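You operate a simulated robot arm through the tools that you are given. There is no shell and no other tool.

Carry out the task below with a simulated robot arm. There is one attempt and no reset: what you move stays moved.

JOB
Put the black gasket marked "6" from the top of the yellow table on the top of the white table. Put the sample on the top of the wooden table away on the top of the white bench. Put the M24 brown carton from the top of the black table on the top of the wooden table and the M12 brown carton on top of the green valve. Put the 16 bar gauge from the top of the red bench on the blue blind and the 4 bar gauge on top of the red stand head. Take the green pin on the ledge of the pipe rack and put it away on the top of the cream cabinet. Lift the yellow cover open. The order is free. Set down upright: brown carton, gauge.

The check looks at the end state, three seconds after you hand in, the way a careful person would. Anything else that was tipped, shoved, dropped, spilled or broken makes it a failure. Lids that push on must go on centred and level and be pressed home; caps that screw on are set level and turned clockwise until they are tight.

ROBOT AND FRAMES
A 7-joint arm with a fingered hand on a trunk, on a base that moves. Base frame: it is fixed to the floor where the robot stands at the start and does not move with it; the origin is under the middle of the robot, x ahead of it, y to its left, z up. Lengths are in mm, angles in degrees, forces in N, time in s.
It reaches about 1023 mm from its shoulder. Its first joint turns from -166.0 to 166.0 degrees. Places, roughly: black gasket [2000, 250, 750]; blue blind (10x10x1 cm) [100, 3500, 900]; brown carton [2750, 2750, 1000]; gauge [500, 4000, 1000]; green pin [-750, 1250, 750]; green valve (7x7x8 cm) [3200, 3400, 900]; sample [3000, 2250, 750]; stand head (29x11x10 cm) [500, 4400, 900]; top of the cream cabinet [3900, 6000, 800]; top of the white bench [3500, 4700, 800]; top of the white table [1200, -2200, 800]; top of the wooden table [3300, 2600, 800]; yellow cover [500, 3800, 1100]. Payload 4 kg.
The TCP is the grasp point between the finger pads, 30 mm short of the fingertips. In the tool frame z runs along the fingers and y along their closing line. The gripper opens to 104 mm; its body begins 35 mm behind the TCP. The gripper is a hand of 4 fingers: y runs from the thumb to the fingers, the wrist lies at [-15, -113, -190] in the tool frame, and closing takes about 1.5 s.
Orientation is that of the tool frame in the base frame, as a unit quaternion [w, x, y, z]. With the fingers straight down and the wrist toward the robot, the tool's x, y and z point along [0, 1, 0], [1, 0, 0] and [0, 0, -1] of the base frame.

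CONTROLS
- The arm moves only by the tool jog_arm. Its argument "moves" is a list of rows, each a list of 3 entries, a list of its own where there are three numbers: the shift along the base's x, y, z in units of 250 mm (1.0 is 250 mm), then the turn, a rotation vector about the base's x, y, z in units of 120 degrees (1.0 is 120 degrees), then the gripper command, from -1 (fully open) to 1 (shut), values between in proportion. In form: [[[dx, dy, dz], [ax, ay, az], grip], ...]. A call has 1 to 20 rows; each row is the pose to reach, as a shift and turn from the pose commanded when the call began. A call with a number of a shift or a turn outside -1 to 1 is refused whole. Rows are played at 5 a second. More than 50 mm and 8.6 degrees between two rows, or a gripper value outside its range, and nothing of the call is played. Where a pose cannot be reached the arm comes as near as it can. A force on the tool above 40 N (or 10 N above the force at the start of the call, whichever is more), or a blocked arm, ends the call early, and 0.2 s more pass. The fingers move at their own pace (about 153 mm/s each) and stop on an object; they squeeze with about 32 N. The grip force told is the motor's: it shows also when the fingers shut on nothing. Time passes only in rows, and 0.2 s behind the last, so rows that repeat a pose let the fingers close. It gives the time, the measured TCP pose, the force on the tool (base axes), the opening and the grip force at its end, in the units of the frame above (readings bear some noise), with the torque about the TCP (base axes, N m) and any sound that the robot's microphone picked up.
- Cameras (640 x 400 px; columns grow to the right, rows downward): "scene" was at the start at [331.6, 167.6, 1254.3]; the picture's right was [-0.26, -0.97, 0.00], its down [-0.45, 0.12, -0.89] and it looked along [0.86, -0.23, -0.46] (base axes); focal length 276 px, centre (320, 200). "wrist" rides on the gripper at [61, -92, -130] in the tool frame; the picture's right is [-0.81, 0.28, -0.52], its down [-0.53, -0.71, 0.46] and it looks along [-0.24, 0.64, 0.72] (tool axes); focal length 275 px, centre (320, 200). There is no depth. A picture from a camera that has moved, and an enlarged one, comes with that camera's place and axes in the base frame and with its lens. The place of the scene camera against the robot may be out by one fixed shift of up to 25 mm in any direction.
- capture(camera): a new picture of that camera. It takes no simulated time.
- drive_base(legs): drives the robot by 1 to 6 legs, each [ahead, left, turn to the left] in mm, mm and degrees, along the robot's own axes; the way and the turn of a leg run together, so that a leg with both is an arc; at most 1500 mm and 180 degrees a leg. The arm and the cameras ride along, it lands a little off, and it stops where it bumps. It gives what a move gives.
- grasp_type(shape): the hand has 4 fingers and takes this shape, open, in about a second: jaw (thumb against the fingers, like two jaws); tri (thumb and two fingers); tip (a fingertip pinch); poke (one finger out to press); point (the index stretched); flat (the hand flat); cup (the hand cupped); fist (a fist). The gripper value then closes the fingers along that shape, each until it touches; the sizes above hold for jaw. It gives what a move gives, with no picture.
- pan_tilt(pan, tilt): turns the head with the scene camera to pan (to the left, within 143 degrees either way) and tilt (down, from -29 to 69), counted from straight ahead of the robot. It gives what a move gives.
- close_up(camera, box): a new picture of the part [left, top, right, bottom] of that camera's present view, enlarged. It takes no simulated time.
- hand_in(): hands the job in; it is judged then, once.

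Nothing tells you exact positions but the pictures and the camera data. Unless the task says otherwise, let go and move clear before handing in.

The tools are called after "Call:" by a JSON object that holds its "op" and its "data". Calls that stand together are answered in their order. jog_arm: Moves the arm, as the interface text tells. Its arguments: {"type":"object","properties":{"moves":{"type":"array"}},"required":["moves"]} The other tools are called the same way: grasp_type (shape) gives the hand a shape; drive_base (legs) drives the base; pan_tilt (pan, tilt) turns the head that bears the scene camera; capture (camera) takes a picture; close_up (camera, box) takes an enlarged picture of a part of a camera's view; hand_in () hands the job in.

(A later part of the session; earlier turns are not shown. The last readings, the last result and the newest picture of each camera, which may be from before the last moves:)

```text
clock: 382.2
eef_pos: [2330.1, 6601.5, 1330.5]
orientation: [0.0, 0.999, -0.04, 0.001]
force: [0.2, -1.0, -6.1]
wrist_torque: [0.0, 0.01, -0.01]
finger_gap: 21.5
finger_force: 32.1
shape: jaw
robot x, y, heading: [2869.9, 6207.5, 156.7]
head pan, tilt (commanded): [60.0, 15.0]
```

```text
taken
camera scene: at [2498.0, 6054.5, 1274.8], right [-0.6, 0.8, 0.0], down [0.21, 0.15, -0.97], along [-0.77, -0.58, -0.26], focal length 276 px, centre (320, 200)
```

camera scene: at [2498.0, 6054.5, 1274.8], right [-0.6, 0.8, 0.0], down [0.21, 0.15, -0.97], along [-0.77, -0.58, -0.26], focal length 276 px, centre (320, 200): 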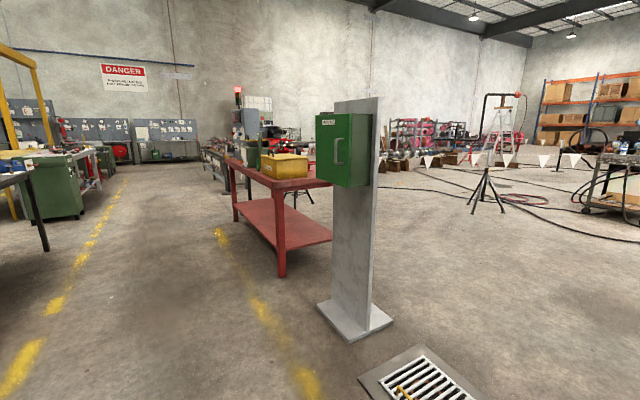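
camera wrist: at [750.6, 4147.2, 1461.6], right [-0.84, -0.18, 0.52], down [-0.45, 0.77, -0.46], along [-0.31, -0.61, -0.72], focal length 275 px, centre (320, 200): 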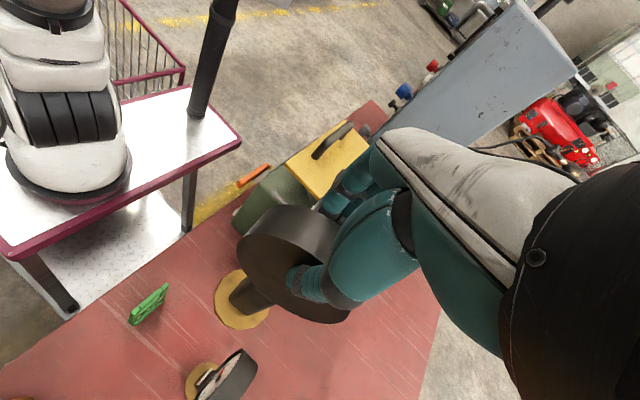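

Open floor ahead, but the cone is a bit close to my left. I'll shift right first, then drive forward to get level with the back of the bench.

Call:
{"op": "drive_base", "data": {"legs": [[0, -280, 0], [0, 0, -1.7], [1100, 0, 0], [1050, 0, 0]]}}

Call:
{"op": "drive_base", "data": {"legs": [[0, 0, 90]]}}

Call:
{"op": "pan_tilt", "data": {"pan": 0, "tilt": 15}}

Call:
{"op": "capture", "data": {"camera": "scene"}}

```text
clock: 394.9
eef_pos: [471.4, 7748.6, 1330.8]
orientation: [0.001, 0.999, -0.039, 0.001]
force: [0.9, -0.3, -6.2]
wrist_torque: [0.0, 0.01, -0.01]
finger_gap: 21.4
finger_force: 31.9
shape: jaw
robot x, y, heading: [1009.2, 7358.7, 157.0]
head pan, tilt (commanded): [60.0, 15.0]
```

```text
clock: 399.2
eef_pos: [631.8, 6807.4, 1330.5]
orientation: [0.0, 0.726, 0.688, 0.001]
force: [-0.2, 0.4, -6.7]
wrist_torque: [0.02, -0.03, 0.01]
finger_gap: 21.2
finger_force: 32.5
shape: jaw
robot x, y, heading: [1016.5, 7356.3, -112.2]
head pan, tilt (commanded): [60.0, 15.0]
```

```text
clock: 400.5
eef_pos: [632.9, 6807.6, 1331.6]
orientation: [-0.001, 0.725, 0.688, 0.001]
force: [0.6, -0.4, -6.0]
wrist_torque: [0.04, -0.04, -0.01]
finger_gap: 21.2
finger_force: 32.1
shape: jaw
robot x, y, heading: [1014.5, 7359.4, -111.8]
head pan, tilt (commanded): [0.0, 15.0]
```

```text
taken
camera scene: at [1077.7, 6963.9, 1274.8], right [-0.93, 0.37, 0.0], down [0.1, 0.24, -0.97], along [-0.36, -0.9, -0.26], focal length 276 px, centre (320, 200)
```

scene: 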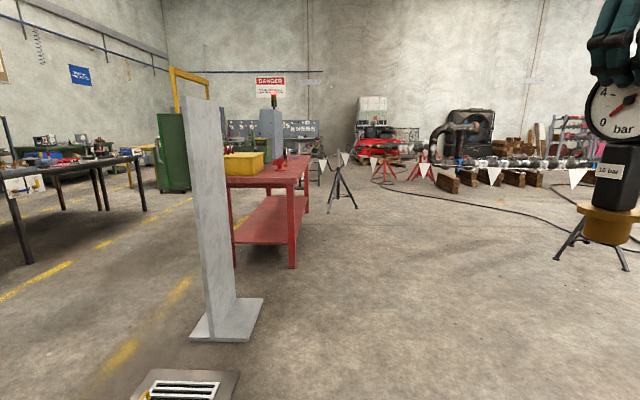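

The path behind the bench is clear. I'll straighten up and drive along behind it.

Call:
{"op": "drive_base", "data": {"legs": [[0, 0, -3], [1400, 0, 0], [1000, 0, 0]]}}

Call:
{"op": "capture", "data": {"camera": "scene"}}

```text
clock: 412.8
eef_pos: [-394.4, 4620.8, 1331.3]
orientation: [-0.001, 0.741, 0.672, 0.001]
force: [-0.4, 1.3, -5.3]
wrist_torque: [-0.01, -0.02, 0.03]
finger_gap: 21.3
finger_force: 31.9
shape: jaw
robot x, y, heading: [6.5, 5155.1, -114.3]
head pan, tilt (commanded): [0.0, 15.0]
```

```text
taken
camera scene: at [56.8, 4757.1, 1274.8], right [-0.91, 0.41, 0.0], down [0.11, 0.24, -0.97], along [-0.4, -0.88, -0.26], focal length 276 px, centre (320, 200)
```

scene: 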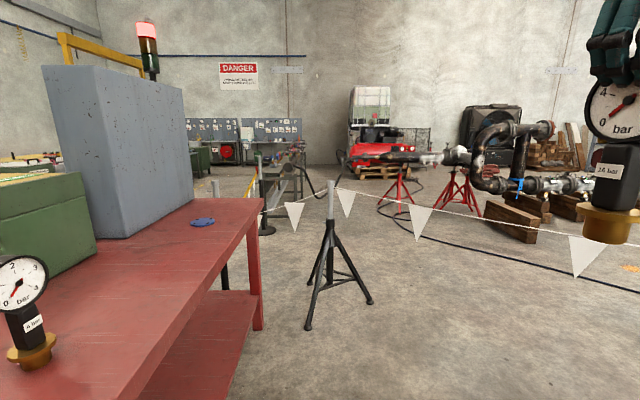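

From behind I can see the other gauge's face, and it reads 0–4 bar with a "4 bar" tag. I'll drive a bit further, then turn to face the bench from behind, level with the blue blind.

Call:
{"op": "drive_base", "data": {"legs": [[0, 0, -0.7], [1220, 0, 0]]}}

Call:
{"op": "drive_base", "data": {"legs": [[0, 0, 90]]}}

Call:
{"op": "pan_tilt", "data": {"pan": 0, "tilt": 30}}

Call:
{"op": "capture", "data": {"camera": "scene"}}

Call:
{"op": "capture", "data": {"camera": "wrist"}}

```text
clock: 419.4
eef_pos: [-934.6, 3484.8, 1332.1]
orientation: [-0.001, 0.746, 0.666, 0.0]
force: [0.4, 0.9, -5.7]
wrist_torque: [0.0, -0.01, 0.0]
finger_gap: 21.4
finger_force: 31.8
shape: jaw
robot x, y, heading: [-525.0, 4012.8, -115.2]
head pan, tilt (commanded): [0.0, 15.0]
```

```text
clock: 423.6
eef_pos: [-12.1, 3582.1, 1331.6]
orientation: [-0.001, 0.074, 0.997, -0.001]
force: [0.6, -0.4, -5.7]
wrist_torque: [0.03, 0.02, -0.01]
finger_gap: 21.2
finger_force: 32.2
shape: jaw
robot x, y, heading: [-522.2, 4009.1, -27.0]
head pan, tilt (commanded): [0.0, 15.0]
```

```text
clock: 424.4
eef_pos: [-12.6, 3582.2, 1331.0]
orientation: [-0.002, 0.074, 0.997, 0.001]
force: [0.9, -0.2, -6.9]
wrist_torque: [0.0, 0.02, 0.01]
finger_gap: 21.2
finger_force: 32.3
shape: jaw
robot x, y, heading: [-526.2, 4010.5, -27.4]
head pan, tilt (commanded): [0.0, 30.0]
```

```text
taken
camera scene: at [-135.6, 4030.0, 1250.7], right [-0.45, -0.89, 0.0], down [-0.44, 0.23, -0.87], along [0.77, -0.39, -0.5], focal length 276 px, centre (320, 200)
```

scene: 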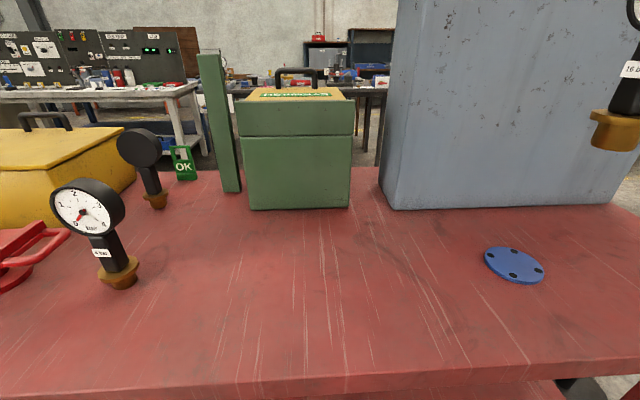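

```text
taken
camera wrist: at [-86.9, 3501.6, 1461.4], right [0.84, 0.15, 0.52], down [0.42, -0.78, -0.46], along [0.34, 0.6, -0.72], focal length 275 px, centre (320, 200)
```

wrist: 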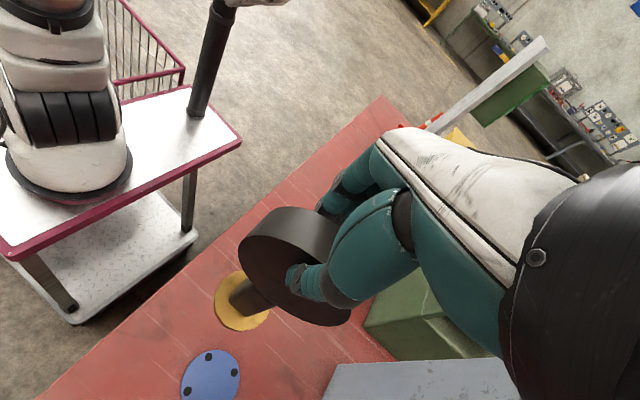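

I'm behind the bench with a clear view of the blue blind. The gauge base hangs directly under the TCP, so I'll centre it over the blind at (54, 3513) and lower.

Call:
{"op": "jog_arm", "data": {"moves": [[[0.1, -0.1, 0], [0, 0, 0], 1], [[0.2, -0.2, 0], [0, 0, 0], 1], [[0.265, -0.277, 0], [0, 0, 0], 1], [[0.265, -0.277, -0.16], [0, 0, 0], 1], [[0.265, -0.277, -0.34], [0, 0, 0], 1], [[0.265, -0.277, -0.52], [0, 0, 0], 1], [[0.265, -0.277, -0.7], [0, 0, 0], 1], [[0.265, -0.277, -0.86], [0, 0, 0], 1], [[0.265, -0.277, -0.86], [0, 0, 0], 1]]}}

Call:
{"op": "capture", "data": {"camera": "wrist"}}

Call:
{"op": "pan_tilt", "data": {"pan": -25, "tilt": 30}}

Call:
{"op": "capture", "data": {"camera": "scene"}}

```text
clock: 426.4
eef_pos: [51.7, 3513.1, 1113.7]
orientation: [0.0, 0.074, 0.997, 0.001]
force: [-0.9, -0.3, -5.5]
wrist_torque: [0.02, 0.02, 0.0]
finger_gap: 21.3
finger_force: 32.2
shape: jaw
robot x, y, heading: [-522.7, 4010.0, -27.3]
head pan, tilt (commanded): [0.0, 30.0]
```

```text
taken
camera wrist: at [-22.4, 3433.0, 1244.3], right [0.84, 0.15, 0.52], down [0.42, -0.78, -0.46], along [0.33, 0.6, -0.72], focal length 275 px, centre (320, 200)
```

wrist: 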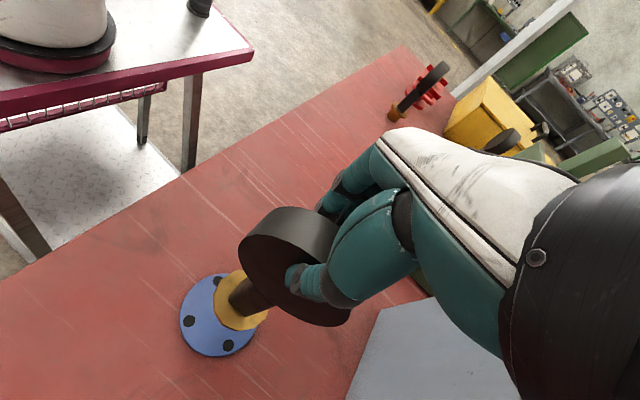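

```text
clock: 427.2
eef_pos: [51.6, 3513.2, 1114.4]
orientation: [-0.002, 0.073, 0.997, 0.0]
force: [-0.7, -0.3, -6.0]
wrist_torque: [0.01, 0.04, -0.02]
finger_gap: 21.2
finger_force: 32.1
shape: jaw
robot x, y, heading: [-525.6, 4011.5, -27.4]
head pan, tilt (commanded): [-25.0, 30.0]
```

```text
taken
camera scene: at [-160.5, 3999.8, 1250.6], right [-0.79, -0.62, 0.0], down [-0.31, 0.39, -0.87], along [0.53, -0.68, -0.5], focal length 276 px, centre (320, 200)
```

scene: 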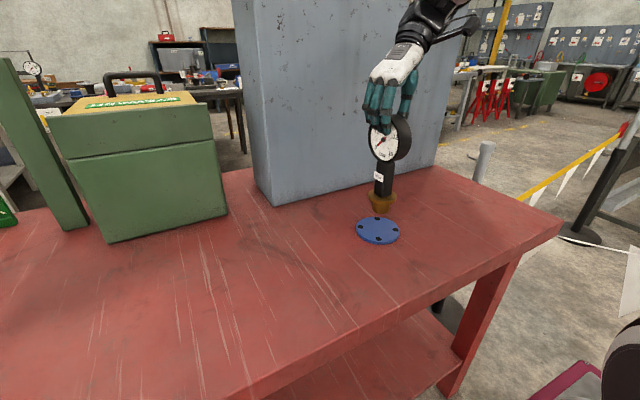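

The gauge is centred above the blind. I'll lower most of the remaining 49 mm, then finish gently.

Call:
{"op": "jog_arm", "data": {"moves": [[[0.006, 0, -0.06], [0, 0, 0], 1], [[0.006, 0, -0.12], [0, 0, 0], 1], [[0.006, 0, -0.16], [0, 0, 0], 1], [[0.006, 0, -0.16], [0, 0, 0], 1]]}}

Call:
{"op": "close_up", "data": {"camera": "scene", "box": [300, 80, 480, 260]}}

```text
clock: 428.2
eef_pos: [54.5, 3512.7, 1077.6]
orientation: [-0.002, 0.075, 0.997, 0.0]
force: [0.7, 0.2, -6.0]
wrist_torque: [0.02, 0.03, -0.01]
finger_gap: 21.2
finger_force: 31.5
shape: jaw
robot x, y, heading: [-525.9, 4014.1, -27.0]
head pan, tilt (commanded): [-25.0, 30.0]
```

```text
2.22 times, centred on (390, 170) of scene
camera zoom: at [-160.6, 3999.8, 1250.6], right [-0.79, -0.61, 0.0], down [-0.31, 0.39, -0.87], along [0.53, -0.68, -0.5], focal length 614 px, centre (164, 267)
```

zoom: 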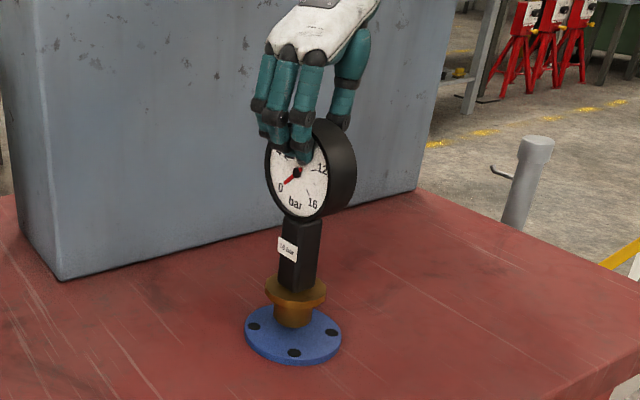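

Call:
{"op": "jog_arm", "data": {"moves": [[[0, 0, -0.012], [0, 0, 0], 1], [[0, 0, -0.024], [0, 0, 0], 1], [[0, 0, -0.034], [0, 0, 0], 1], [[0, 0, -0.034], [0, 0, 0], 1]]}}

Call:
{"op": "close_up", "data": {"camera": "scene", "box": [320, 130, 450, 260]}}

```text
clock: 429.2
eef_pos: [56.4, 3512.4, 1067.6]
orientation: [-0.002, 0.074, 0.997, 0.0]
force: [-0.9, 0.0, -5.5]
wrist_torque: [-0.01, 0.04, -0.03]
finger_gap: 21.0
finger_force: 31.3
shape: jaw
robot x, y, heading: [-525.8, 4009.9, -27.1]
head pan, tilt (commanded): [-25.0, 30.0]
```

```text
3.08 times, centred on (385, 195) of scene
camera zoom: at [-160.6, 3999.7, 1250.6], right [-0.79, -0.61, 0.0], down [-0.31, 0.39, -0.87], along [0.53, -0.68, -0.5], focal length 850 px, centre (120, 215)
```

zoom: 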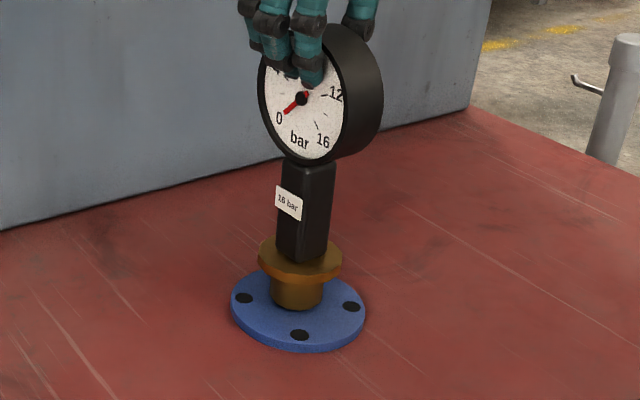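

Call:
{"op": "jog_arm", "data": {"moves": [[[0, 0, -0.01], [0, 0, 0], 1], [[0, 0, -0.02], [0, 0, 0], 1], [[0, 0, -0.02], [0, 0, 0], 1]]}}

```text
clock: 430.0
eef_pos: [55.0, 3512.6, 1063.9]
orientation: [0.0, 0.074, 0.997, 0.0]
force: [-0.7, 0.5, 9.3]
wrist_torque: [-0.03, 0.04, 0.03]
finger_gap: 21.6
finger_force: 32.1
shape: jaw
robot x, y, heading: [-524.1, 4012.9, -27.2]
head pan, tilt (commanded): [-25.0, 30.0]
```

The gauge has touched down on the blind. I'll ease off a millimetre and open slowly.

Call:
{"op": "jog_arm", "data": {"moves": [[[0, 0, 0.003], [0, 0, 0], 1], [[0, 0, 0.004], [0, 0, 0], 0.58], [[0, 0, 0.004], [0, 0, 0], 0.54], [[0, 0, 0.004], [0, 0, 0], 0.5], [[0, 0, 0.004], [0, 0, 0], 0.45], [[0, 0, 0.004], [0, 0, 0], 0.4], [[0, 0, 0.004], [0, 0, 0], 0.3], [[0, 0, 0.004], [0, 0, 0], 0.2], [[0, 0, 0.004], [0, 0, 0], 0.1], [[0, 0, 0.004], [0, 0, 0], 0], [[0, 0, 0.004], [0, 0, 0], 0]]}}

Call:
{"op": "close_up", "data": {"camera": "scene", "box": [320, 100, 450, 260]}}

```text
clock: 432.4
eef_pos: [55.5, 3512.8, 1063.1]
orientation: [-0.001, 0.074, 0.997, 0.0]
force: [0.0, -0.2, -0.6]
wrist_torque: [0.05, -0.02, 0.0]
finger_gap: 51.3
finger_force: 0.0
shape: jaw
robot x, y, heading: [-523.1, 4012.0, -26.9]
head pan, tilt (commanded): [-25.0, 30.0]
```

```text
2.50 times, centred on (385, 180) of scene
camera zoom: at [-160.7, 3999.9, 1250.6], right [-0.79, -0.61, 0.0], down [-0.31, 0.39, -0.87], along [0.53, -0.68, -0.5], focal length 691 px, centre (158, 250)
```

zoom: 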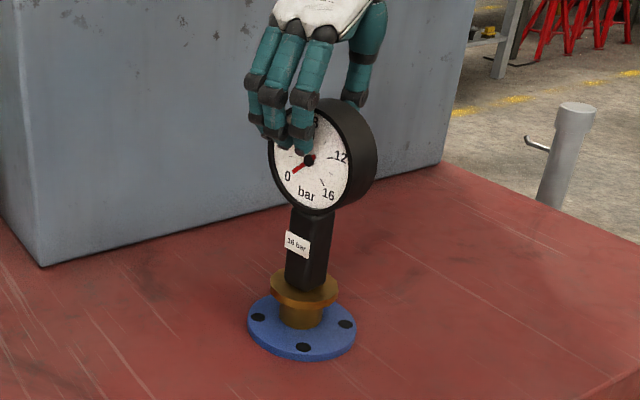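

The 16 bar gauge stands upright on the blue blind. I'll lift the hand straight up and clear.

Call:
{"op": "jog_arm", "data": {"moves": [[[0, 0, 0.03], [0, 0, 0], 0], [[0, 0, 0.1], [0, 0, 0], 0], [[0, 0, 0.22], [0, 0, 0], 0], [[0, 0, 0.38], [0, 0, 0], 0], [[0, 0, 0.56], [0, 0, 0], -0.3], [[0, 0, 0.74], [0, 0, 0], -0.7], [[0, 0, 0.9], [0, 0, 0], -1]]}}

Call:
{"op": "capture", "data": {"camera": "scene"}}

```text
clock: 434.0
eef_pos: [56.8, 3514.9, 1288.3]
orientation: [-0.001, 0.073, 0.997, 0.0]
force: [-0.8, 0.8, 0.2]
wrist_torque: [0.0, -0.05, 0.03]
finger_gap: 103.5
finger_force: 0.0
shape: jaw
robot x, y, heading: [-525.0, 4012.2, -27.0]
head pan, tilt (commanded): [-25.0, 30.0]
```

```text
taken
camera scene: at [-160.6, 3999.8, 1250.6], right [-0.79, -0.61, 0.0], down [-0.31, 0.39, -0.87], along [0.53, -0.68, -0.5], focal length 276 px, centre (320, 200)
```

scene: 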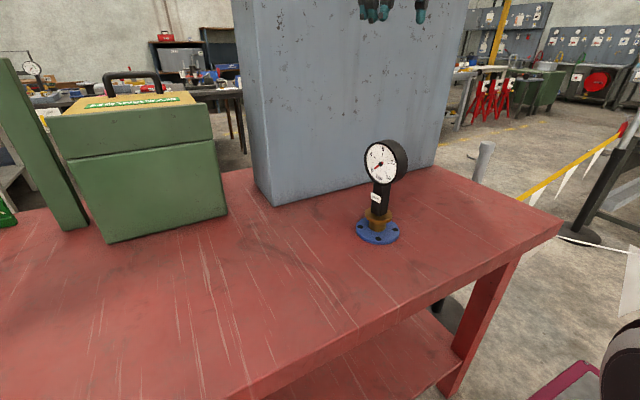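

The gauge stands well on its own. I'll slide left along the back of the bench to the 4 bar gauge and the red stand head.

Call:
{"op": "drive_base", "data": {"legs": [[0, 0, 2], [0, 640, 0]]}}

Call:
{"op": "pan_tilt", "data": {"pan": -5, "tilt": 35}}

Call:
{"op": "capture", "data": {"camera": "scene"}}

Call:
{"op": "jog_arm", "data": {"moves": [[[0, 0, 0], [0, 0, -0.07], -1], [[0, 0, 0], [0, 0, -0.14], -1], [[0, 0, 0], [0, 0, -0.21], -1], [[0, 0, 0], [0, 0, -0.28], -1], [[0, 0, 0], [0, 0, -0.35], -1], [[0, 0, 0], [0, 0, -0.42], -1], [[0, 0, 0], [0, 0, -0.49], -1], [[0, 0, 0], [0, 0, -0.56], -1], [[0, 0, 0], [0, 0, -0.63], -1], [[0, 0, 0], [0, 0, -0.7], -1], [[0, 0, 0], [0, 0, -0.77], -1], [[0, 0, 0], [0, 0, -0.84], -1], [[0, 0, 0], [0, 0, -0.89], -1]]}}

Call:
{"op": "capture", "data": {"camera": "wrist"}}

```text
clock: 438.1
eef_pos: [347.9, 4114.1, 1288.8]
orientation: [-0.001, 0.066, 0.998, 0.0]
force: [-0.4, 0.3, 0.1]
wrist_torque: [-0.01, -0.03, 0.01]
finger_gap: 103.5
finger_force: 0.1
shape: jaw
robot x, y, heading: [-242.8, 4600.5, -26.2]
head pan, tilt (commanded): [-25.0, 30.0]
```

```text
clock: 438.9
eef_pos: [346.9, 4114.1, 1288.4]
orientation: [-0.001, 0.066, 0.998, 0.001]
force: [0.5, -0.3, 0.0]
wrist_torque: [0.0, 0.01, -0.03]
finger_gap: 103.6
finger_force: 0.2
shape: jaw
robot x, y, heading: [-243.2, 4597.2, -26.2]
head pan, tilt (commanded): [-5.0, 35.0]
```

```text
taken
camera scene: at [139.7, 4620.3, 1242.9], right [-0.52, -0.86, 0.0], down [-0.49, 0.3, -0.82], along [0.7, -0.42, -0.57], focal length 276 px, centre (320, 200)
```

scene: 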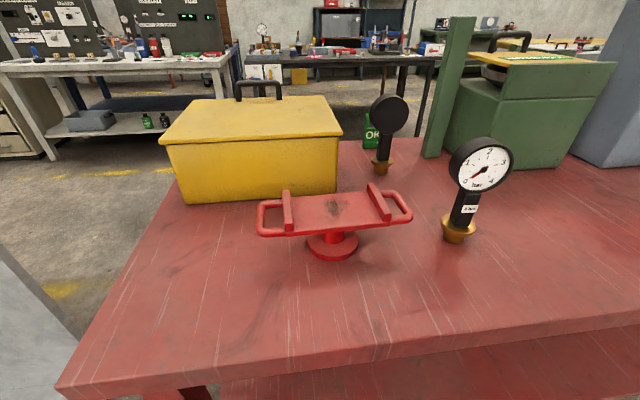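

```text
clock: 441.7
eef_pos: [347.5, 4113.3, 1288.7]
orientation: [0.0, 0.841, 0.542, 0.0]
force: [0.4, -0.5, 0.9]
wrist_torque: [0.03, 0.01, 0.01]
finger_gap: 103.8
finger_force: 0.0
shape: jaw
robot x, y, heading: [-242.5, 4599.2, -26.2]
head pan, tilt (commanded): [-5.0, 35.0]
```

```text
taken
camera wrist: at [288.5, 4208.4, 1418.6], right [-0.08, -0.85, 0.52], down [-0.87, -0.19, -0.46], along [0.49, -0.49, -0.72], focal length 275 px, centre (320, 200)
```

wrist: 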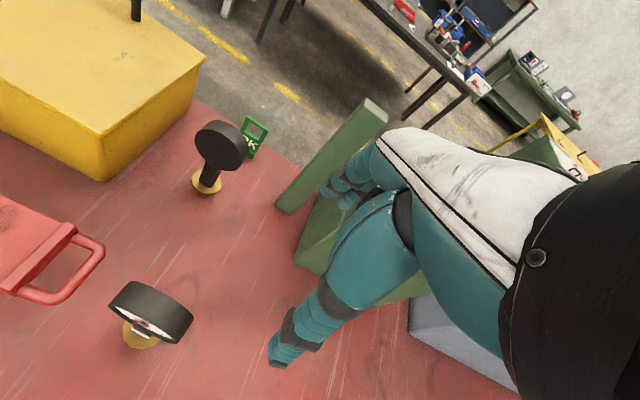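

Clear view of the 4 bar gauge and the red stand head's flat plate between two lips. I'll zoom from the wrist to measure both.

Call:
{"op": "close_up", "data": {"camera": "wrist", "box": [90, 260, 220, 370]}}

Call:
{"op": "close_up", "data": {"camera": "scene", "box": [240, 120, 540, 270]}}

```text
3.64 times, centred on (155, 315) of wrist
camera zoom: at [288.5, 4208.4, 1418.6], right [-0.08, -0.85, 0.52], down [-0.87, -0.19, -0.46], along [0.49, -0.49, -0.72], focal length 1001 px, centre (920, -218)
```

zoom: 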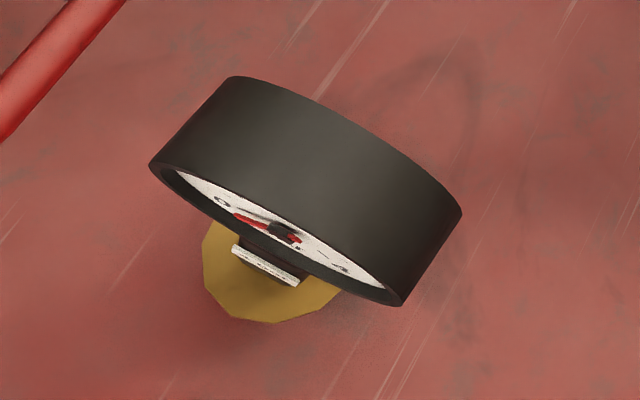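

```text
2.13 times, centred on (390, 195) of scene
camera zoom: at [139.7, 4620.3, 1242.8], right [-0.52, -0.86, 0.0], down [-0.49, 0.3, -0.82], along [0.7, -0.42, -0.57], focal length 589 px, centre (171, 211)
```

zoom: 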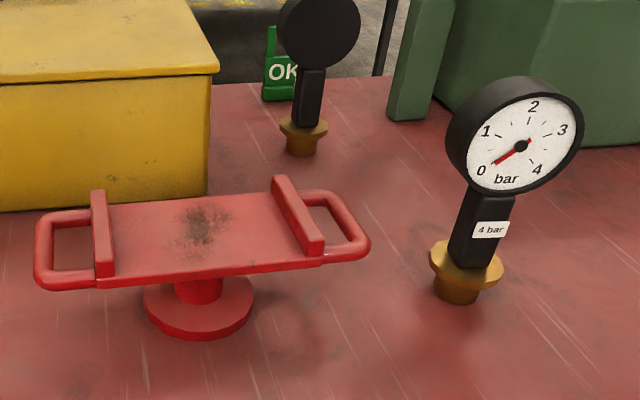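

Gauge B's dial centre is at about (347, 4193, 1020). I'll move over it and lower partway to refine.

Call:
{"op": "jog_arm", "data": {"moves": [[[0, 0.16, 0], [0, 0, -0.01], -1], [[0, 0.32, 0], [0, 0, -0.015], -1], [[0, 0.32, -0.18], [0, 0, -0.015], -1], [[0, 0.32, -0.36], [0, 0, -0.015], -1], [[0, 0.32, -0.56], [0, 0, -0.015], -1], [[0, 0.32, -0.56], [0, 0, -0.015], -1]]}}

Call:
{"op": "capture", "data": {"camera": "wrist"}}

Call:
{"op": "close_up", "data": {"camera": "wrist", "box": [190, 230, 330, 360]}}

```text
clock: 443.1
eef_pos: [345.2, 4190.9, 1148.9]
orientation: [0.0, 0.848, 0.53, 0.0]
force: [0.1, -0.7, 0.6]
wrist_torque: [-0.02, -0.01, 0.0]
finger_gap: 103.8
finger_force: 0.1
shape: jaw
robot x, y, heading: [-243.1, 4599.5, -26.2]
head pan, tilt (commanded): [-5.0, 35.0]
```

```text
taken
camera wrist: at [289.8, 4286.9, 1279.2], right [-0.11, -0.85, 0.52], down [-0.87, -0.16, -0.46], along [0.47, -0.5, -0.72], focal length 275 px, centre (320, 200)
```

wrist: 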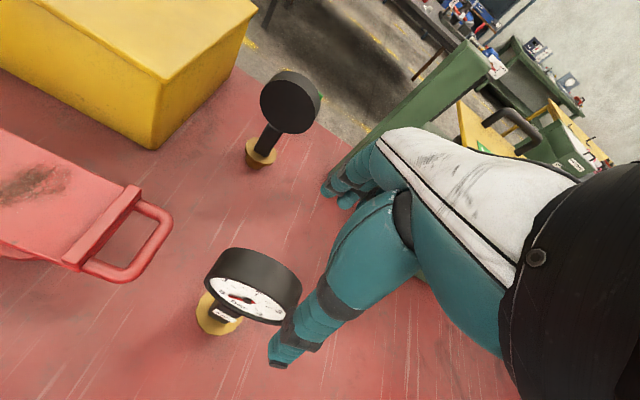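

```text
3.08 times, centred on (260, 295) of wrist
camera zoom: at [289.8, 4286.9, 1279.2], right [-0.11, -0.85, 0.52], down [-0.87, -0.16, -0.46], along [0.47, -0.5, -0.72], focal length 847 px, centre (505, -92)
```

zoom: 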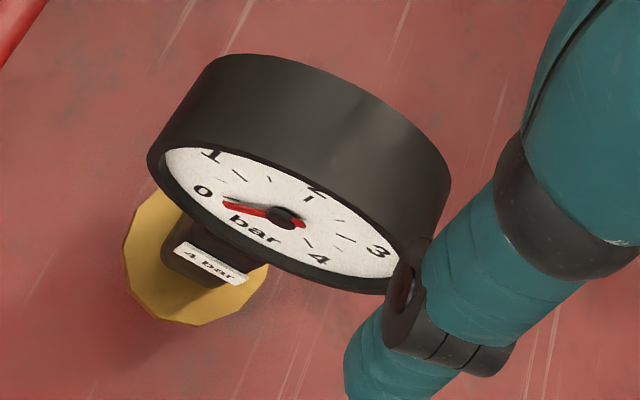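

Gauge B sits in the same relative place as A did before gripping, so I'll apply the same small correction, descend to z≈1055 and grip.

Call:
{"op": "jog_arm", "data": {"moves": [[[-0.01, 0.025, 0], [0, 0, 0], -1], [[-0.01, 0.025, -0.14], [0, 0, 0], -1], [[-0.01, 0.025, -0.28], [0, 0, 0], -1], [[-0.01, 0.025, -0.375], [0, 0, 0], -1], [[-0.01, 0.025, -0.375], [0, 0, 0], -1]]}}

Call:
{"op": "capture", "data": {"camera": "wrist"}}

Call:
{"op": "close_up", "data": {"camera": "scene", "box": [380, 60, 580, 260]}}

```text
clock: 444.3
eef_pos: [346.8, 4200.3, 1054.0]
orientation: [-0.001, 0.848, 0.53, 0.001]
force: [0.6, 0.5, 0.5]
wrist_torque: [-0.01, -0.01, -0.01]
finger_gap: 103.8
finger_force: 0.1
shape: jaw
robot x, y, heading: [-247.5, 4600.0, -26.3]
head pan, tilt (commanded): [-5.0, 35.0]
```

```text
taken
camera wrist: at [290.2, 4296.5, 1184.6], right [-0.11, -0.85, 0.52], down [-0.87, -0.17, -0.46], along [0.47, -0.5, -0.72], focal length 275 px, centre (320, 200)
```

wrist: 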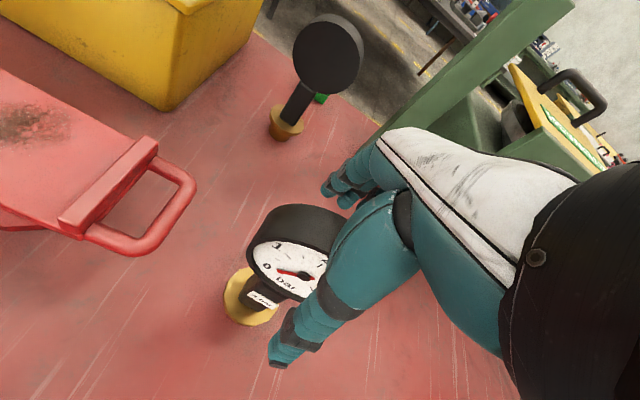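

```text
2.00 times, centred on (480, 160) of scene
camera zoom: at [139.7, 4620.4, 1242.8], right [-0.52, -0.86, 0.0], down [-0.49, 0.3, -0.82], along [0.7, -0.42, -0.57], focal length 553 px, centre (0, 280)
```

zoom: 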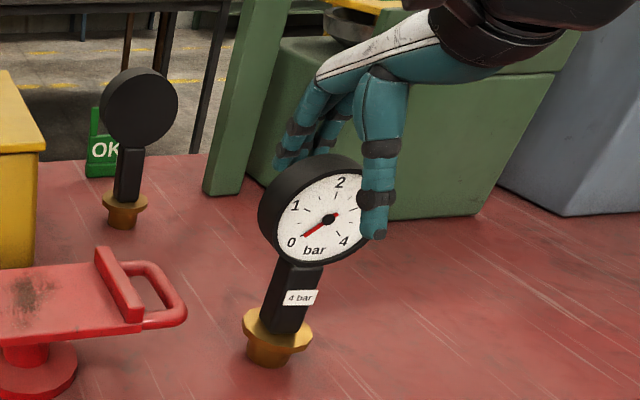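

The dial sits between thumb and fingers. I'll make a small correction and close.

Call:
{"op": "jog_arm", "data": {"moves": [[[-0.012, -0.01, 0], [0, 0, 0], -1], [[-0.012, -0.01, 0], [0, 0, 0], 0], [[-0.012, -0.01, 0], [0, 0, 0], 0.4], [[-0.012, -0.01, 0], [0, 0, 0], 0.7], [[-0.012, -0.01, 0], [0, 0, 0], 1], [[-0.012, -0.01, 0], [0, 0, 0], 1], [[-0.012, -0.01, 0], [0, 0, 0], 1], [[-0.012, -0.01, 0], [0, 0, 0], 1], [[-0.012, -0.01, 0], [0, 0, 0], 1], [[-0.012, -0.01, 0], [0, 0, 0], 1]]}}

Call:
{"op": "capture", "data": {"camera": "wrist"}}

Call:
{"op": "close_up", "data": {"camera": "scene", "box": [380, 60, 580, 260]}}

```text
clock: 446.5
eef_pos: [342.4, 4198.5, 1055.7]
orientation: [0.0, 0.848, 0.529, 0.001]
force: [0.1, 0.2, -0.4]
wrist_torque: [-0.01, -0.03, 0.0]
finger_gap: 21.4
finger_force: 31.5
shape: jaw
robot x, y, heading: [-245.2, 4599.7, -26.4]
head pan, tilt (commanded): [-5.0, 35.0]
```

```text
taken
camera wrist: at [286.8, 4294.1, 1185.0], right [-0.11, -0.85, 0.52], down [-0.87, -0.16, -0.46], along [0.47, -0.5, -0.72], focal length 275 px, centre (320, 200)
```

wrist: 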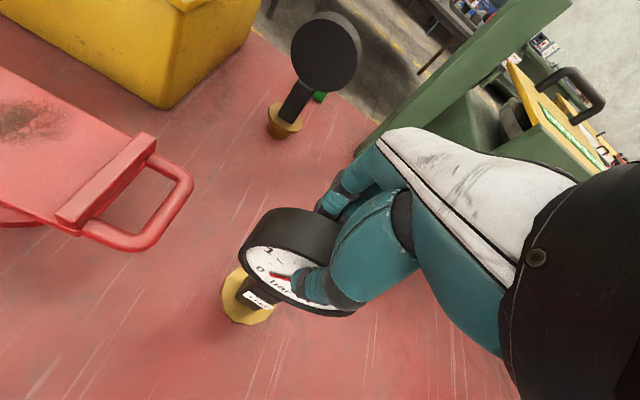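

```text
2.00 times, centred on (480, 160) of scene
camera zoom: at [139.8, 4620.4, 1242.8], right [-0.52, -0.86, 0.0], down [-0.49, 0.3, -0.82], along [0.7, -0.42, -0.57], focal length 553 px, centre (0, 280)
```

zoom: 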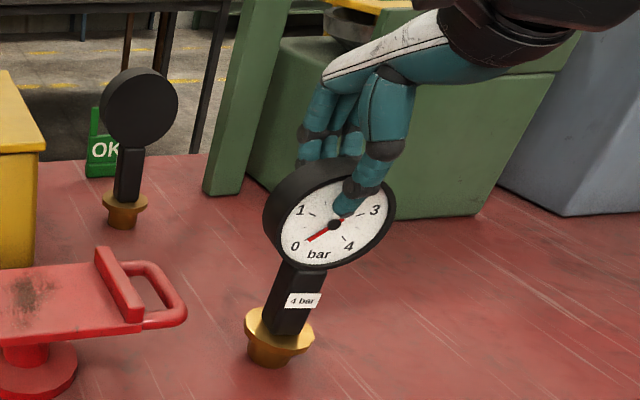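

Gripped. I'll lift the 4 bar gauge and then locate the stand plate with the wrist camera.

Call:
{"op": "jog_arm", "data": {"moves": [[[0, 0, 0.03], [0, 0, 0], 1], [[0, 0, 0.1], [0, 0, 0], 1], [[0, 0, 0.25], [0, 0, 0], 1], [[0, 0, 0.42], [0, 0, 0], 1], [[0, 0, 0.6], [0, 0, 0], 1], [[0, 0, 0.78], [0, 0, 0], 1], [[0, 0, 0.78], [0, 0, 0], 1]]}}

Call:
{"op": "capture", "data": {"camera": "wrist"}}

Call:
{"op": "close_up", "data": {"camera": "wrist", "box": [0, 130, 240, 280]}}

Call:
{"op": "capture", "data": {"camera": "scene"}}

```text
clock: 448.1
eef_pos: [342.0, 4197.7, 1251.7]
orientation: [0.0, 0.848, 0.53, 0.0]
force: [-0.5, -0.6, -6.6]
wrist_torque: [0.03, 0.02, 0.02]
finger_gap: 21.3
finger_force: 32.0
shape: jaw
robot x, y, heading: [-241.0, 4599.2, -26.2]
head pan, tilt (commanded): [-5.0, 35.0]
```

```text
taken
camera wrist: at [286.1, 4294.2, 1382.4], right [-0.11, -0.85, 0.52], down [-0.87, -0.16, -0.46], along [0.47, -0.5, -0.73], focal length 275 px, centre (320, 200)
```

wrist: 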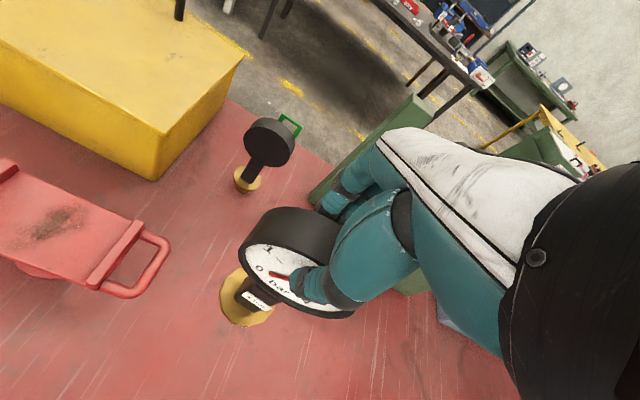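

```text
2.67 times, centred on (120, 205) of wrist
camera zoom: at [286.1, 4294.2, 1382.4], right [-0.11, -0.85, 0.52], down [-0.87, -0.16, -0.46], along [0.47, -0.5, -0.73], focal length 734 px, centre (853, 187)
```

zoom: 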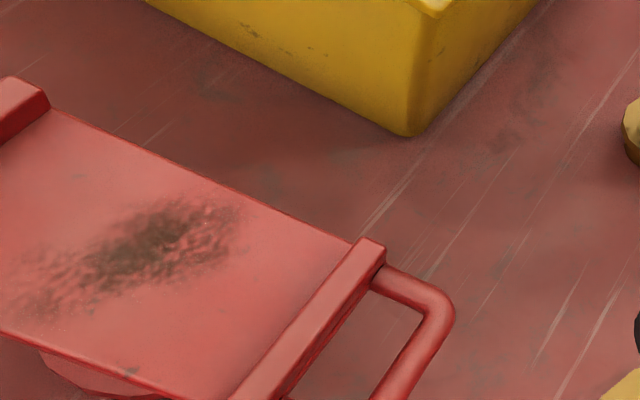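

```text
taken
camera scene: at [139.9, 4620.3, 1242.8], right [-0.52, -0.86, 0.0], down [-0.49, 0.3, -0.82], along [0.7, -0.42, -0.57], focal length 276 px, centre (320, 200)
```

scene: 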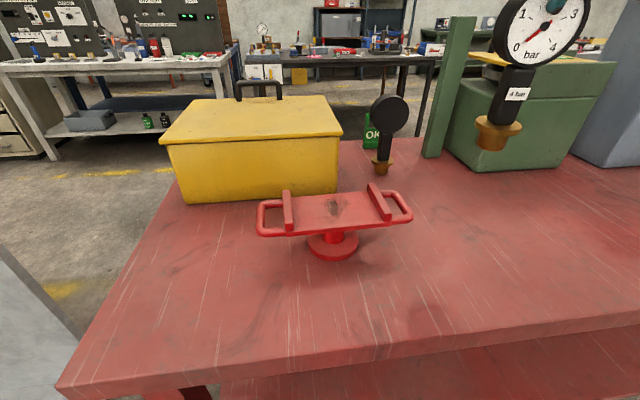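

The stand plate's centre is at about (466, 4404) at z≈928, clear of the spill kit. I'll carry the gauge over it.

Call:
{"op": "jog_arm", "data": {"moves": [[[0.1, 0.165, 0], [0, 0, 0], 1], [[0.2, 0.33, 0], [0, 0, 0], 1], [[0.3, 0.495, 0], [0, 0, 0], 1], [[0.4, 0.66, 0], [0, 0, 0], 1], [[0.496, 0.825, 0], [0, 0, 0], 1], [[0.496, 0.825, -0.12], [0, 0, 0], 1], [[0.496, 0.825, -0.24], [0, 0, 0], 1], [[0.496, 0.825, -0.24], [0, 0, 0], 1]]}}

Call:
{"op": "capture", "data": {"camera": "wrist"}}

Call:
{"op": "capture", "data": {"camera": "scene"}}

```text
clock: 449.9
eef_pos: [465.6, 4403.7, 1190.6]
orientation: [0.0, 0.848, 0.53, 0.001]
force: [0.8, 0.1, -6.1]
wrist_torque: [0.04, -0.01, 0.01]
finger_gap: 21.0
finger_force: 31.7
shape: jaw
robot x, y, heading: [-239.7, 4601.6, -26.2]
head pan, tilt (commanded): [-5.0, 35.0]
```

```text
taken
camera wrist: at [408.5, 4499.6, 1320.2], right [-0.11, -0.85, 0.52], down [-0.87, -0.16, -0.46], along [0.47, -0.5, -0.72], focal length 275 px, centre (320, 200)
```

wrist: 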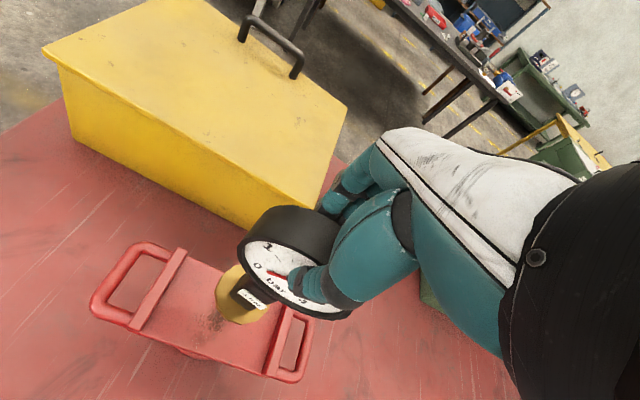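

```text
taken
camera scene: at [139.9, 4620.5, 1242.8], right [-0.52, -0.86, 0.0], down [-0.49, 0.3, -0.82], along [0.7, -0.42, -0.57], focal length 276 px, centre (320, 200)
```

scene: 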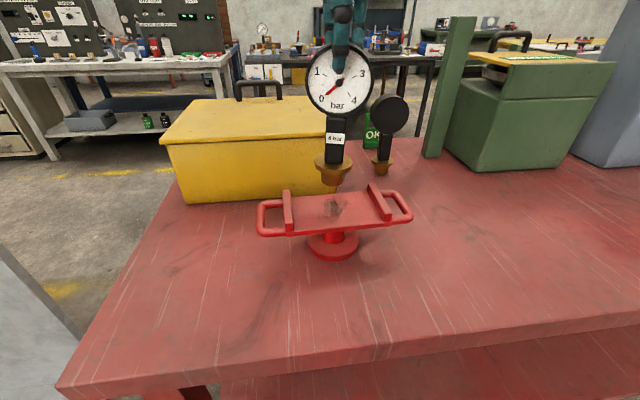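

Centred over the plate. I'll lower toward it.

Call:
{"op": "jog_arm", "data": {"moves": [[[0, 0, -0.06], [0, 0, 0], 1], [[0, 0, -0.12], [0, 0, 0], 1], [[0, 0, -0.165], [0, 0, 0], 1], [[0, 0, -0.165], [0, 0, 0], 1]]}}

Call:
{"op": "close_up", "data": {"camera": "scene", "box": [240, 60, 440, 260]}}

Call:
{"op": "close_up", "data": {"camera": "wrist", "box": [80, 220, 340, 390]}}

```text
clock: 450.9
eef_pos: [463.7, 4404.4, 1148.3]
orientation: [0.0, 0.848, 0.53, 0.0]
force: [0.1, -0.1, -6.5]
wrist_torque: [-0.01, 0.0, -0.01]
finger_gap: 21.0
finger_force: 31.9
shape: jaw
robot x, y, heading: [-242.6, 4602.1, -26.0]
head pan, tilt (commanded): [-5.0, 35.0]
```

```text
2.00 times, centred on (340, 160) of scene
camera zoom: at [139.9, 4620.4, 1242.8], right [-0.52, -0.86, 0.0], down [-0.49, 0.3, -0.82], along [0.7, -0.42, -0.57], focal length 553 px, centre (280, 280)
```

zoom: 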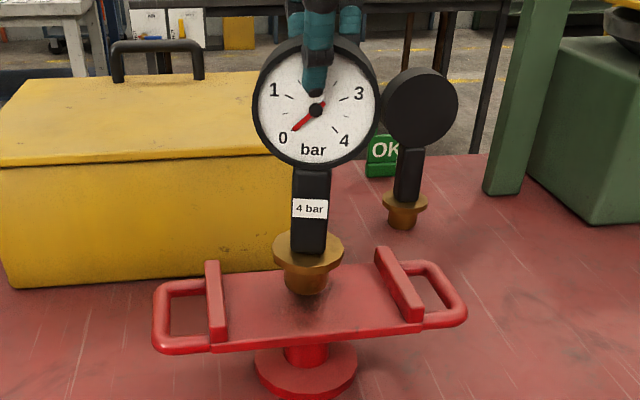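

```text
2.35 times, centred on (210, 305) of wrist
camera zoom: at [408.9, 4499.8, 1277.8], right [-0.11, -0.85, 0.52], down [-0.87, -0.16, -0.46], along [0.47, -0.5, -0.72], focal length 648 px, centre (579, -47)
```

zoom: 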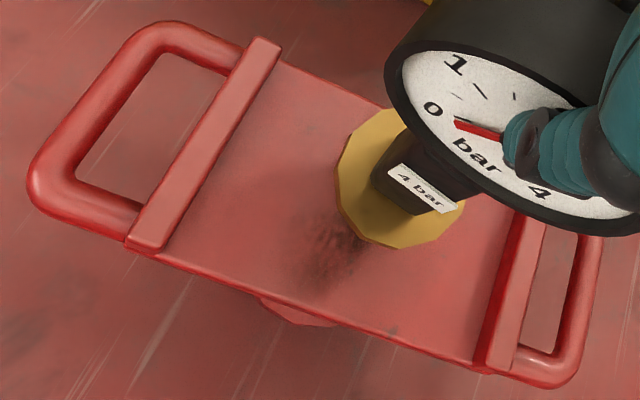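

Nearly centred; I'll nudge about 5 mm toward the plate centre and lower gently to contact.

Call:
{"op": "jog_arm", "data": {"moves": [[[-0.011, -0.017, 0], [0, 0, 0], 1], [[-0.011, -0.017, -0.012], [0, 0, 0], 1], [[-0.011, -0.017, -0.024], [0, 0, 0], 1], [[-0.011, -0.017, -0.034], [0, 0, 0], 1], [[-0.011, -0.017, -0.034], [0, 0, 0], 1]]}}

Call:
{"op": "close_up", "data": {"camera": "scene", "box": [240, 60, 440, 260]}}

```text
clock: 452.1
eef_pos: [462.4, 4398.9, 1140.2]
orientation: [-0.001, 0.848, 0.529, 0.001]
force: [-0.8, 0.6, -5.6]
wrist_torque: [0.02, 0.0, -0.01]
finger_gap: 21.1
finger_force: 32.8
shape: jaw
robot x, y, heading: [-243.3, 4599.6, -26.0]
head pan, tilt (commanded): [-5.0, 35.0]
```

```text
2.00 times, centred on (340, 160) of scene
camera zoom: at [139.9, 4620.4, 1242.8], right [-0.52, -0.86, 0.0], down [-0.49, 0.3, -0.82], along [0.7, -0.42, -0.57], focal length 553 px, centre (280, 280)
```

zoom: 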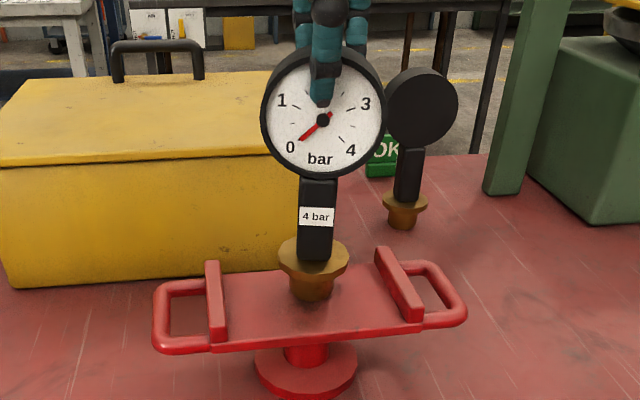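

Call:
{"op": "jog_arm", "data": {"moves": [[[0, 0, -0.01], [0, 0, 0], 1], [[0, 0, -0.02], [0, 0, 0], 1], [[0, 0, -0.028], [0, 0, 0], 1], [[0, 0, -0.028], [0, 0, 0], 1]]}}

Call:
{"op": "close_up", "data": {"camera": "scene", "box": [240, 60, 440, 260]}}

```text
clock: 453.1
eef_pos: [462.9, 4399.1, 1135.7]
orientation: [0.001, 0.848, 0.53, 0.003]
force: [1.8, -0.3, 27.6]
wrist_torque: [-0.05, 0.0, 0.07]
finger_gap: 22.7
finger_force: 31.3
shape: jaw
robot x, y, heading: [-239.1, 4601.0, -26.1]
head pan, tilt (commanded): [-5.0, 35.0]
```

```text
2.00 times, centred on (340, 160) of scene
camera zoom: at [139.1, 4620.6, 1243.1], right [-0.52, -0.86, 0.0], down [-0.49, 0.3, -0.82], along [0.7, -0.42, -0.57], focal length 553 px, centre (280, 280)
```

zoom: 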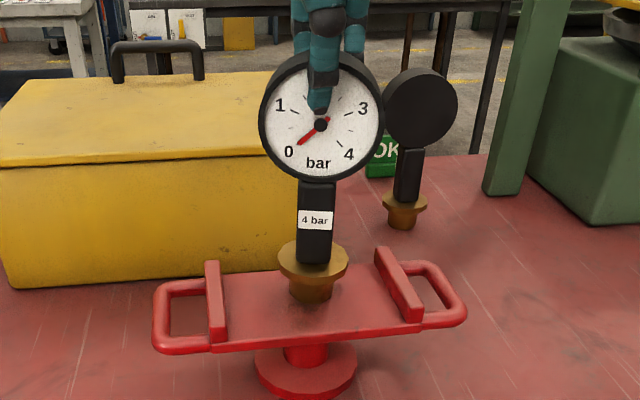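

Contact with about 28 N, so I'll ease up and then open.

Call:
{"op": "jog_arm", "data": {"moves": [[[0, 0, 0.008], [0, 0, 0], 1], [[0, 0, 0.011], [0, 0, 0], 1], [[0, 0, 0.011], [0, 0, 0], 1]]}}

```text
clock: 453.9
eef_pos: [462.2, 4399.5, 1137.0]
orientation: [0.001, 0.849, 0.528, 0.0]
force: [0.7, 0.3, 15.7]
wrist_torque: [-0.07, -0.09, 0.01]
finger_gap: 22.8
finger_force: 31.9
shape: jaw
robot x, y, heading: [-242.3, 4599.7, -26.1]
head pan, tilt (commanded): [-5.0, 35.0]
```

Call:
{"op": "jog_arm", "data": {"moves": [[[0, 0, 0.004], [0, 0, 0], 1], [[0, 0, 0.006], [0, 0, 0], 0.58], [[0, 0, 0.006], [0, 0, 0], 0.54], [[0, 0, 0.006], [0, 0, 0], 0.5], [[0, 0, 0.006], [0, 0, 0], 0.45], [[0, 0, 0.006], [0, 0, 0], 0.4], [[0, 0, 0.006], [0, 0, 0], 0.3], [[0, 0, 0.006], [0, 0, 0], 0.2], [[0, 0, 0.006], [0, 0, 0], 0.1], [[0, 0, 0.006], [0, 0, 0], 0], [[0, 0, 0.006], [0, 0, 0], 0]]}}

Call:
{"op": "close_up", "data": {"camera": "scene", "box": [240, 60, 440, 260]}}

```text
clock: 456.3
eef_pos: [463.5, 4399.3, 1137.6]
orientation: [-0.001, 0.848, 0.529, 0.0]
force: [-0.1, -0.5, 0.6]
wrist_torque: [-0.04, 0.02, 0.0]
finger_gap: 51.5
finger_force: 0.1
shape: jaw
robot x, y, heading: [-240.4, 4598.7, -25.9]
head pan, tilt (commanded): [-5.0, 35.0]
```

```text
2.00 times, centred on (340, 160) of scene
camera zoom: at [139.7, 4620.5, 1242.8], right [-0.52, -0.86, 0.0], down [-0.49, 0.3, -0.82], along [0.7, -0.42, -0.57], focal length 553 px, centre (280, 280)
```

zoom: 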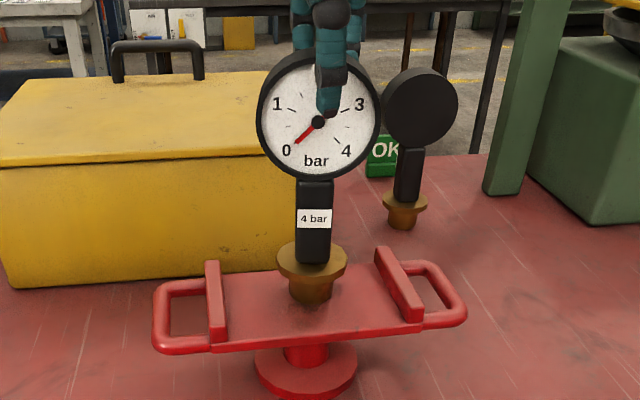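

The 4 bar gauge stands upright on the stand head. I'll lift the hand away.

Call:
{"op": "jog_arm", "data": {"moves": [[[0, 0, 0.03], [0, 0, 0], 0], [[0, 0, 0.1], [0, 0, 0], 0], [[0, 0, 0.22], [0, 0, 0], 0], [[0, 0, 0.38], [0, 0, 0], 0], [[0, 0, 0.56], [0, 0, 0], -0.3], [[0, 0, 0.7], [0, 0, 0], -1]]}}

Call:
{"op": "jog_arm", "data": {"moves": [[[-0.17, 0.07, 0], [0, 0, 0], -1], [[-0.34, 0.14, 0], [0, 0, 0], -1], [[-0.51, 0.21, 0], [0, 0, 0], -1], [[-0.6, 0.26, 0], [0, 0, 0], -1]]}}

Call:
{"op": "capture", "data": {"camera": "scene"}}

```text
clock: 457.7
eef_pos: [464.4, 4399.4, 1312.3]
orientation: [-0.001, 0.849, 0.529, 0.0]
force: [0.1, -0.6, 0.3]
wrist_torque: [-0.01, 0.02, -0.01]
finger_gap: 103.8
finger_force: 0.1
shape: jaw
robot x, y, heading: [-246.8, 4600.1, -26.1]
head pan, tilt (commanded): [-5.0, 35.0]
```

```text
clock: 458.7
eef_pos: [314.3, 4465.0, 1310.9]
orientation: [-0.001, 0.848, 0.53, 0.0]
force: [0.8, 1.0, -0.5]
wrist_torque: [0.0, 0.06, 0.02]
finger_gap: 103.8
finger_force: 0.1
shape: jaw
robot x, y, heading: [-239.2, 4600.4, -26.0]
head pan, tilt (commanded): [-5.0, 35.0]
```

```text
taken
camera scene: at [140.0, 4620.4, 1242.8], right [-0.52, -0.86, 0.0], down [-0.49, 0.3, -0.82], along [0.7, -0.42, -0.57], focal length 276 px, centre (320, 200)
```

scene: 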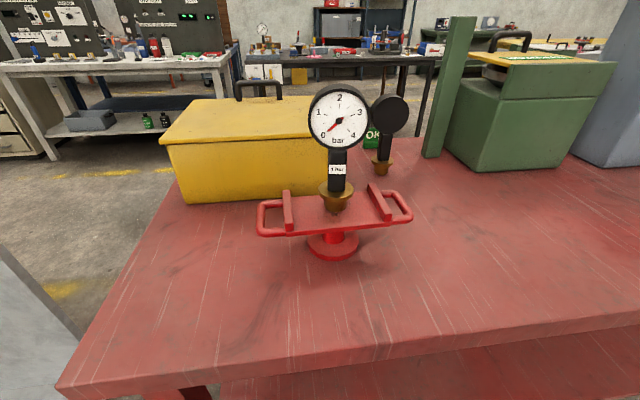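

Both gauges are placed. Now I'll retrace my way around the bench end to its front for the yellow cover.

Call:
{"op": "drive_base", "data": {"legs": [[0, 0, 91], [1450, 0, 0], [1450, 0, 0]]}}

Call:
{"op": "pan_tilt", "data": {"pan": -60, "tilt": 20}}

Call:
{"op": "capture", "data": {"camera": "scene"}}

```text
clock: 476.6
eef_pos: [1280.1, 7718.6, 1312.0]
orientation: [-0.001, 0.247, 0.969, 0.0]
force: [0.4, 0.0, -0.1]
wrist_torque: [0.0, 0.0, 0.02]
finger_gap: 103.9
finger_force: 0.1
shape: jaw
robot x, y, heading: [1120.9, 7164.3, 61.3]
head pan, tilt (commanded): [-5.0, 35.0]
```

```text
clock: 477.8
eef_pos: [1278.5, 7720.5, 1312.3]
orientation: [-0.001, 0.248, 0.969, 0.001]
force: [-0.4, 0.6, 0.1]
wrist_torque: [0.0, -0.02, 0.02]
finger_gap: 104.0
finger_force: 0.0
shape: jaw
robot x, y, heading: [1117.9, 7165.6, 61.3]
head pan, tilt (commanded): [-60.0, 20.0]
```

```text
taken
camera scene: at [1154.9, 7468.9, 1266.7], right [0.02, -1.0, 0.0], down [-0.34, -0.01, -0.94], along [0.94, 0.02, -0.34], focal length 276 px, centre (320, 200)
```

scene: 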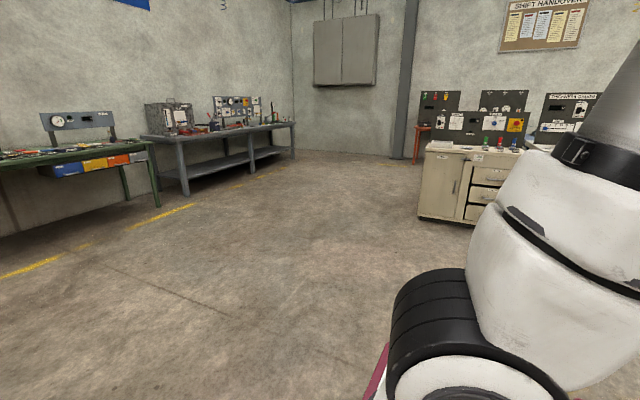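

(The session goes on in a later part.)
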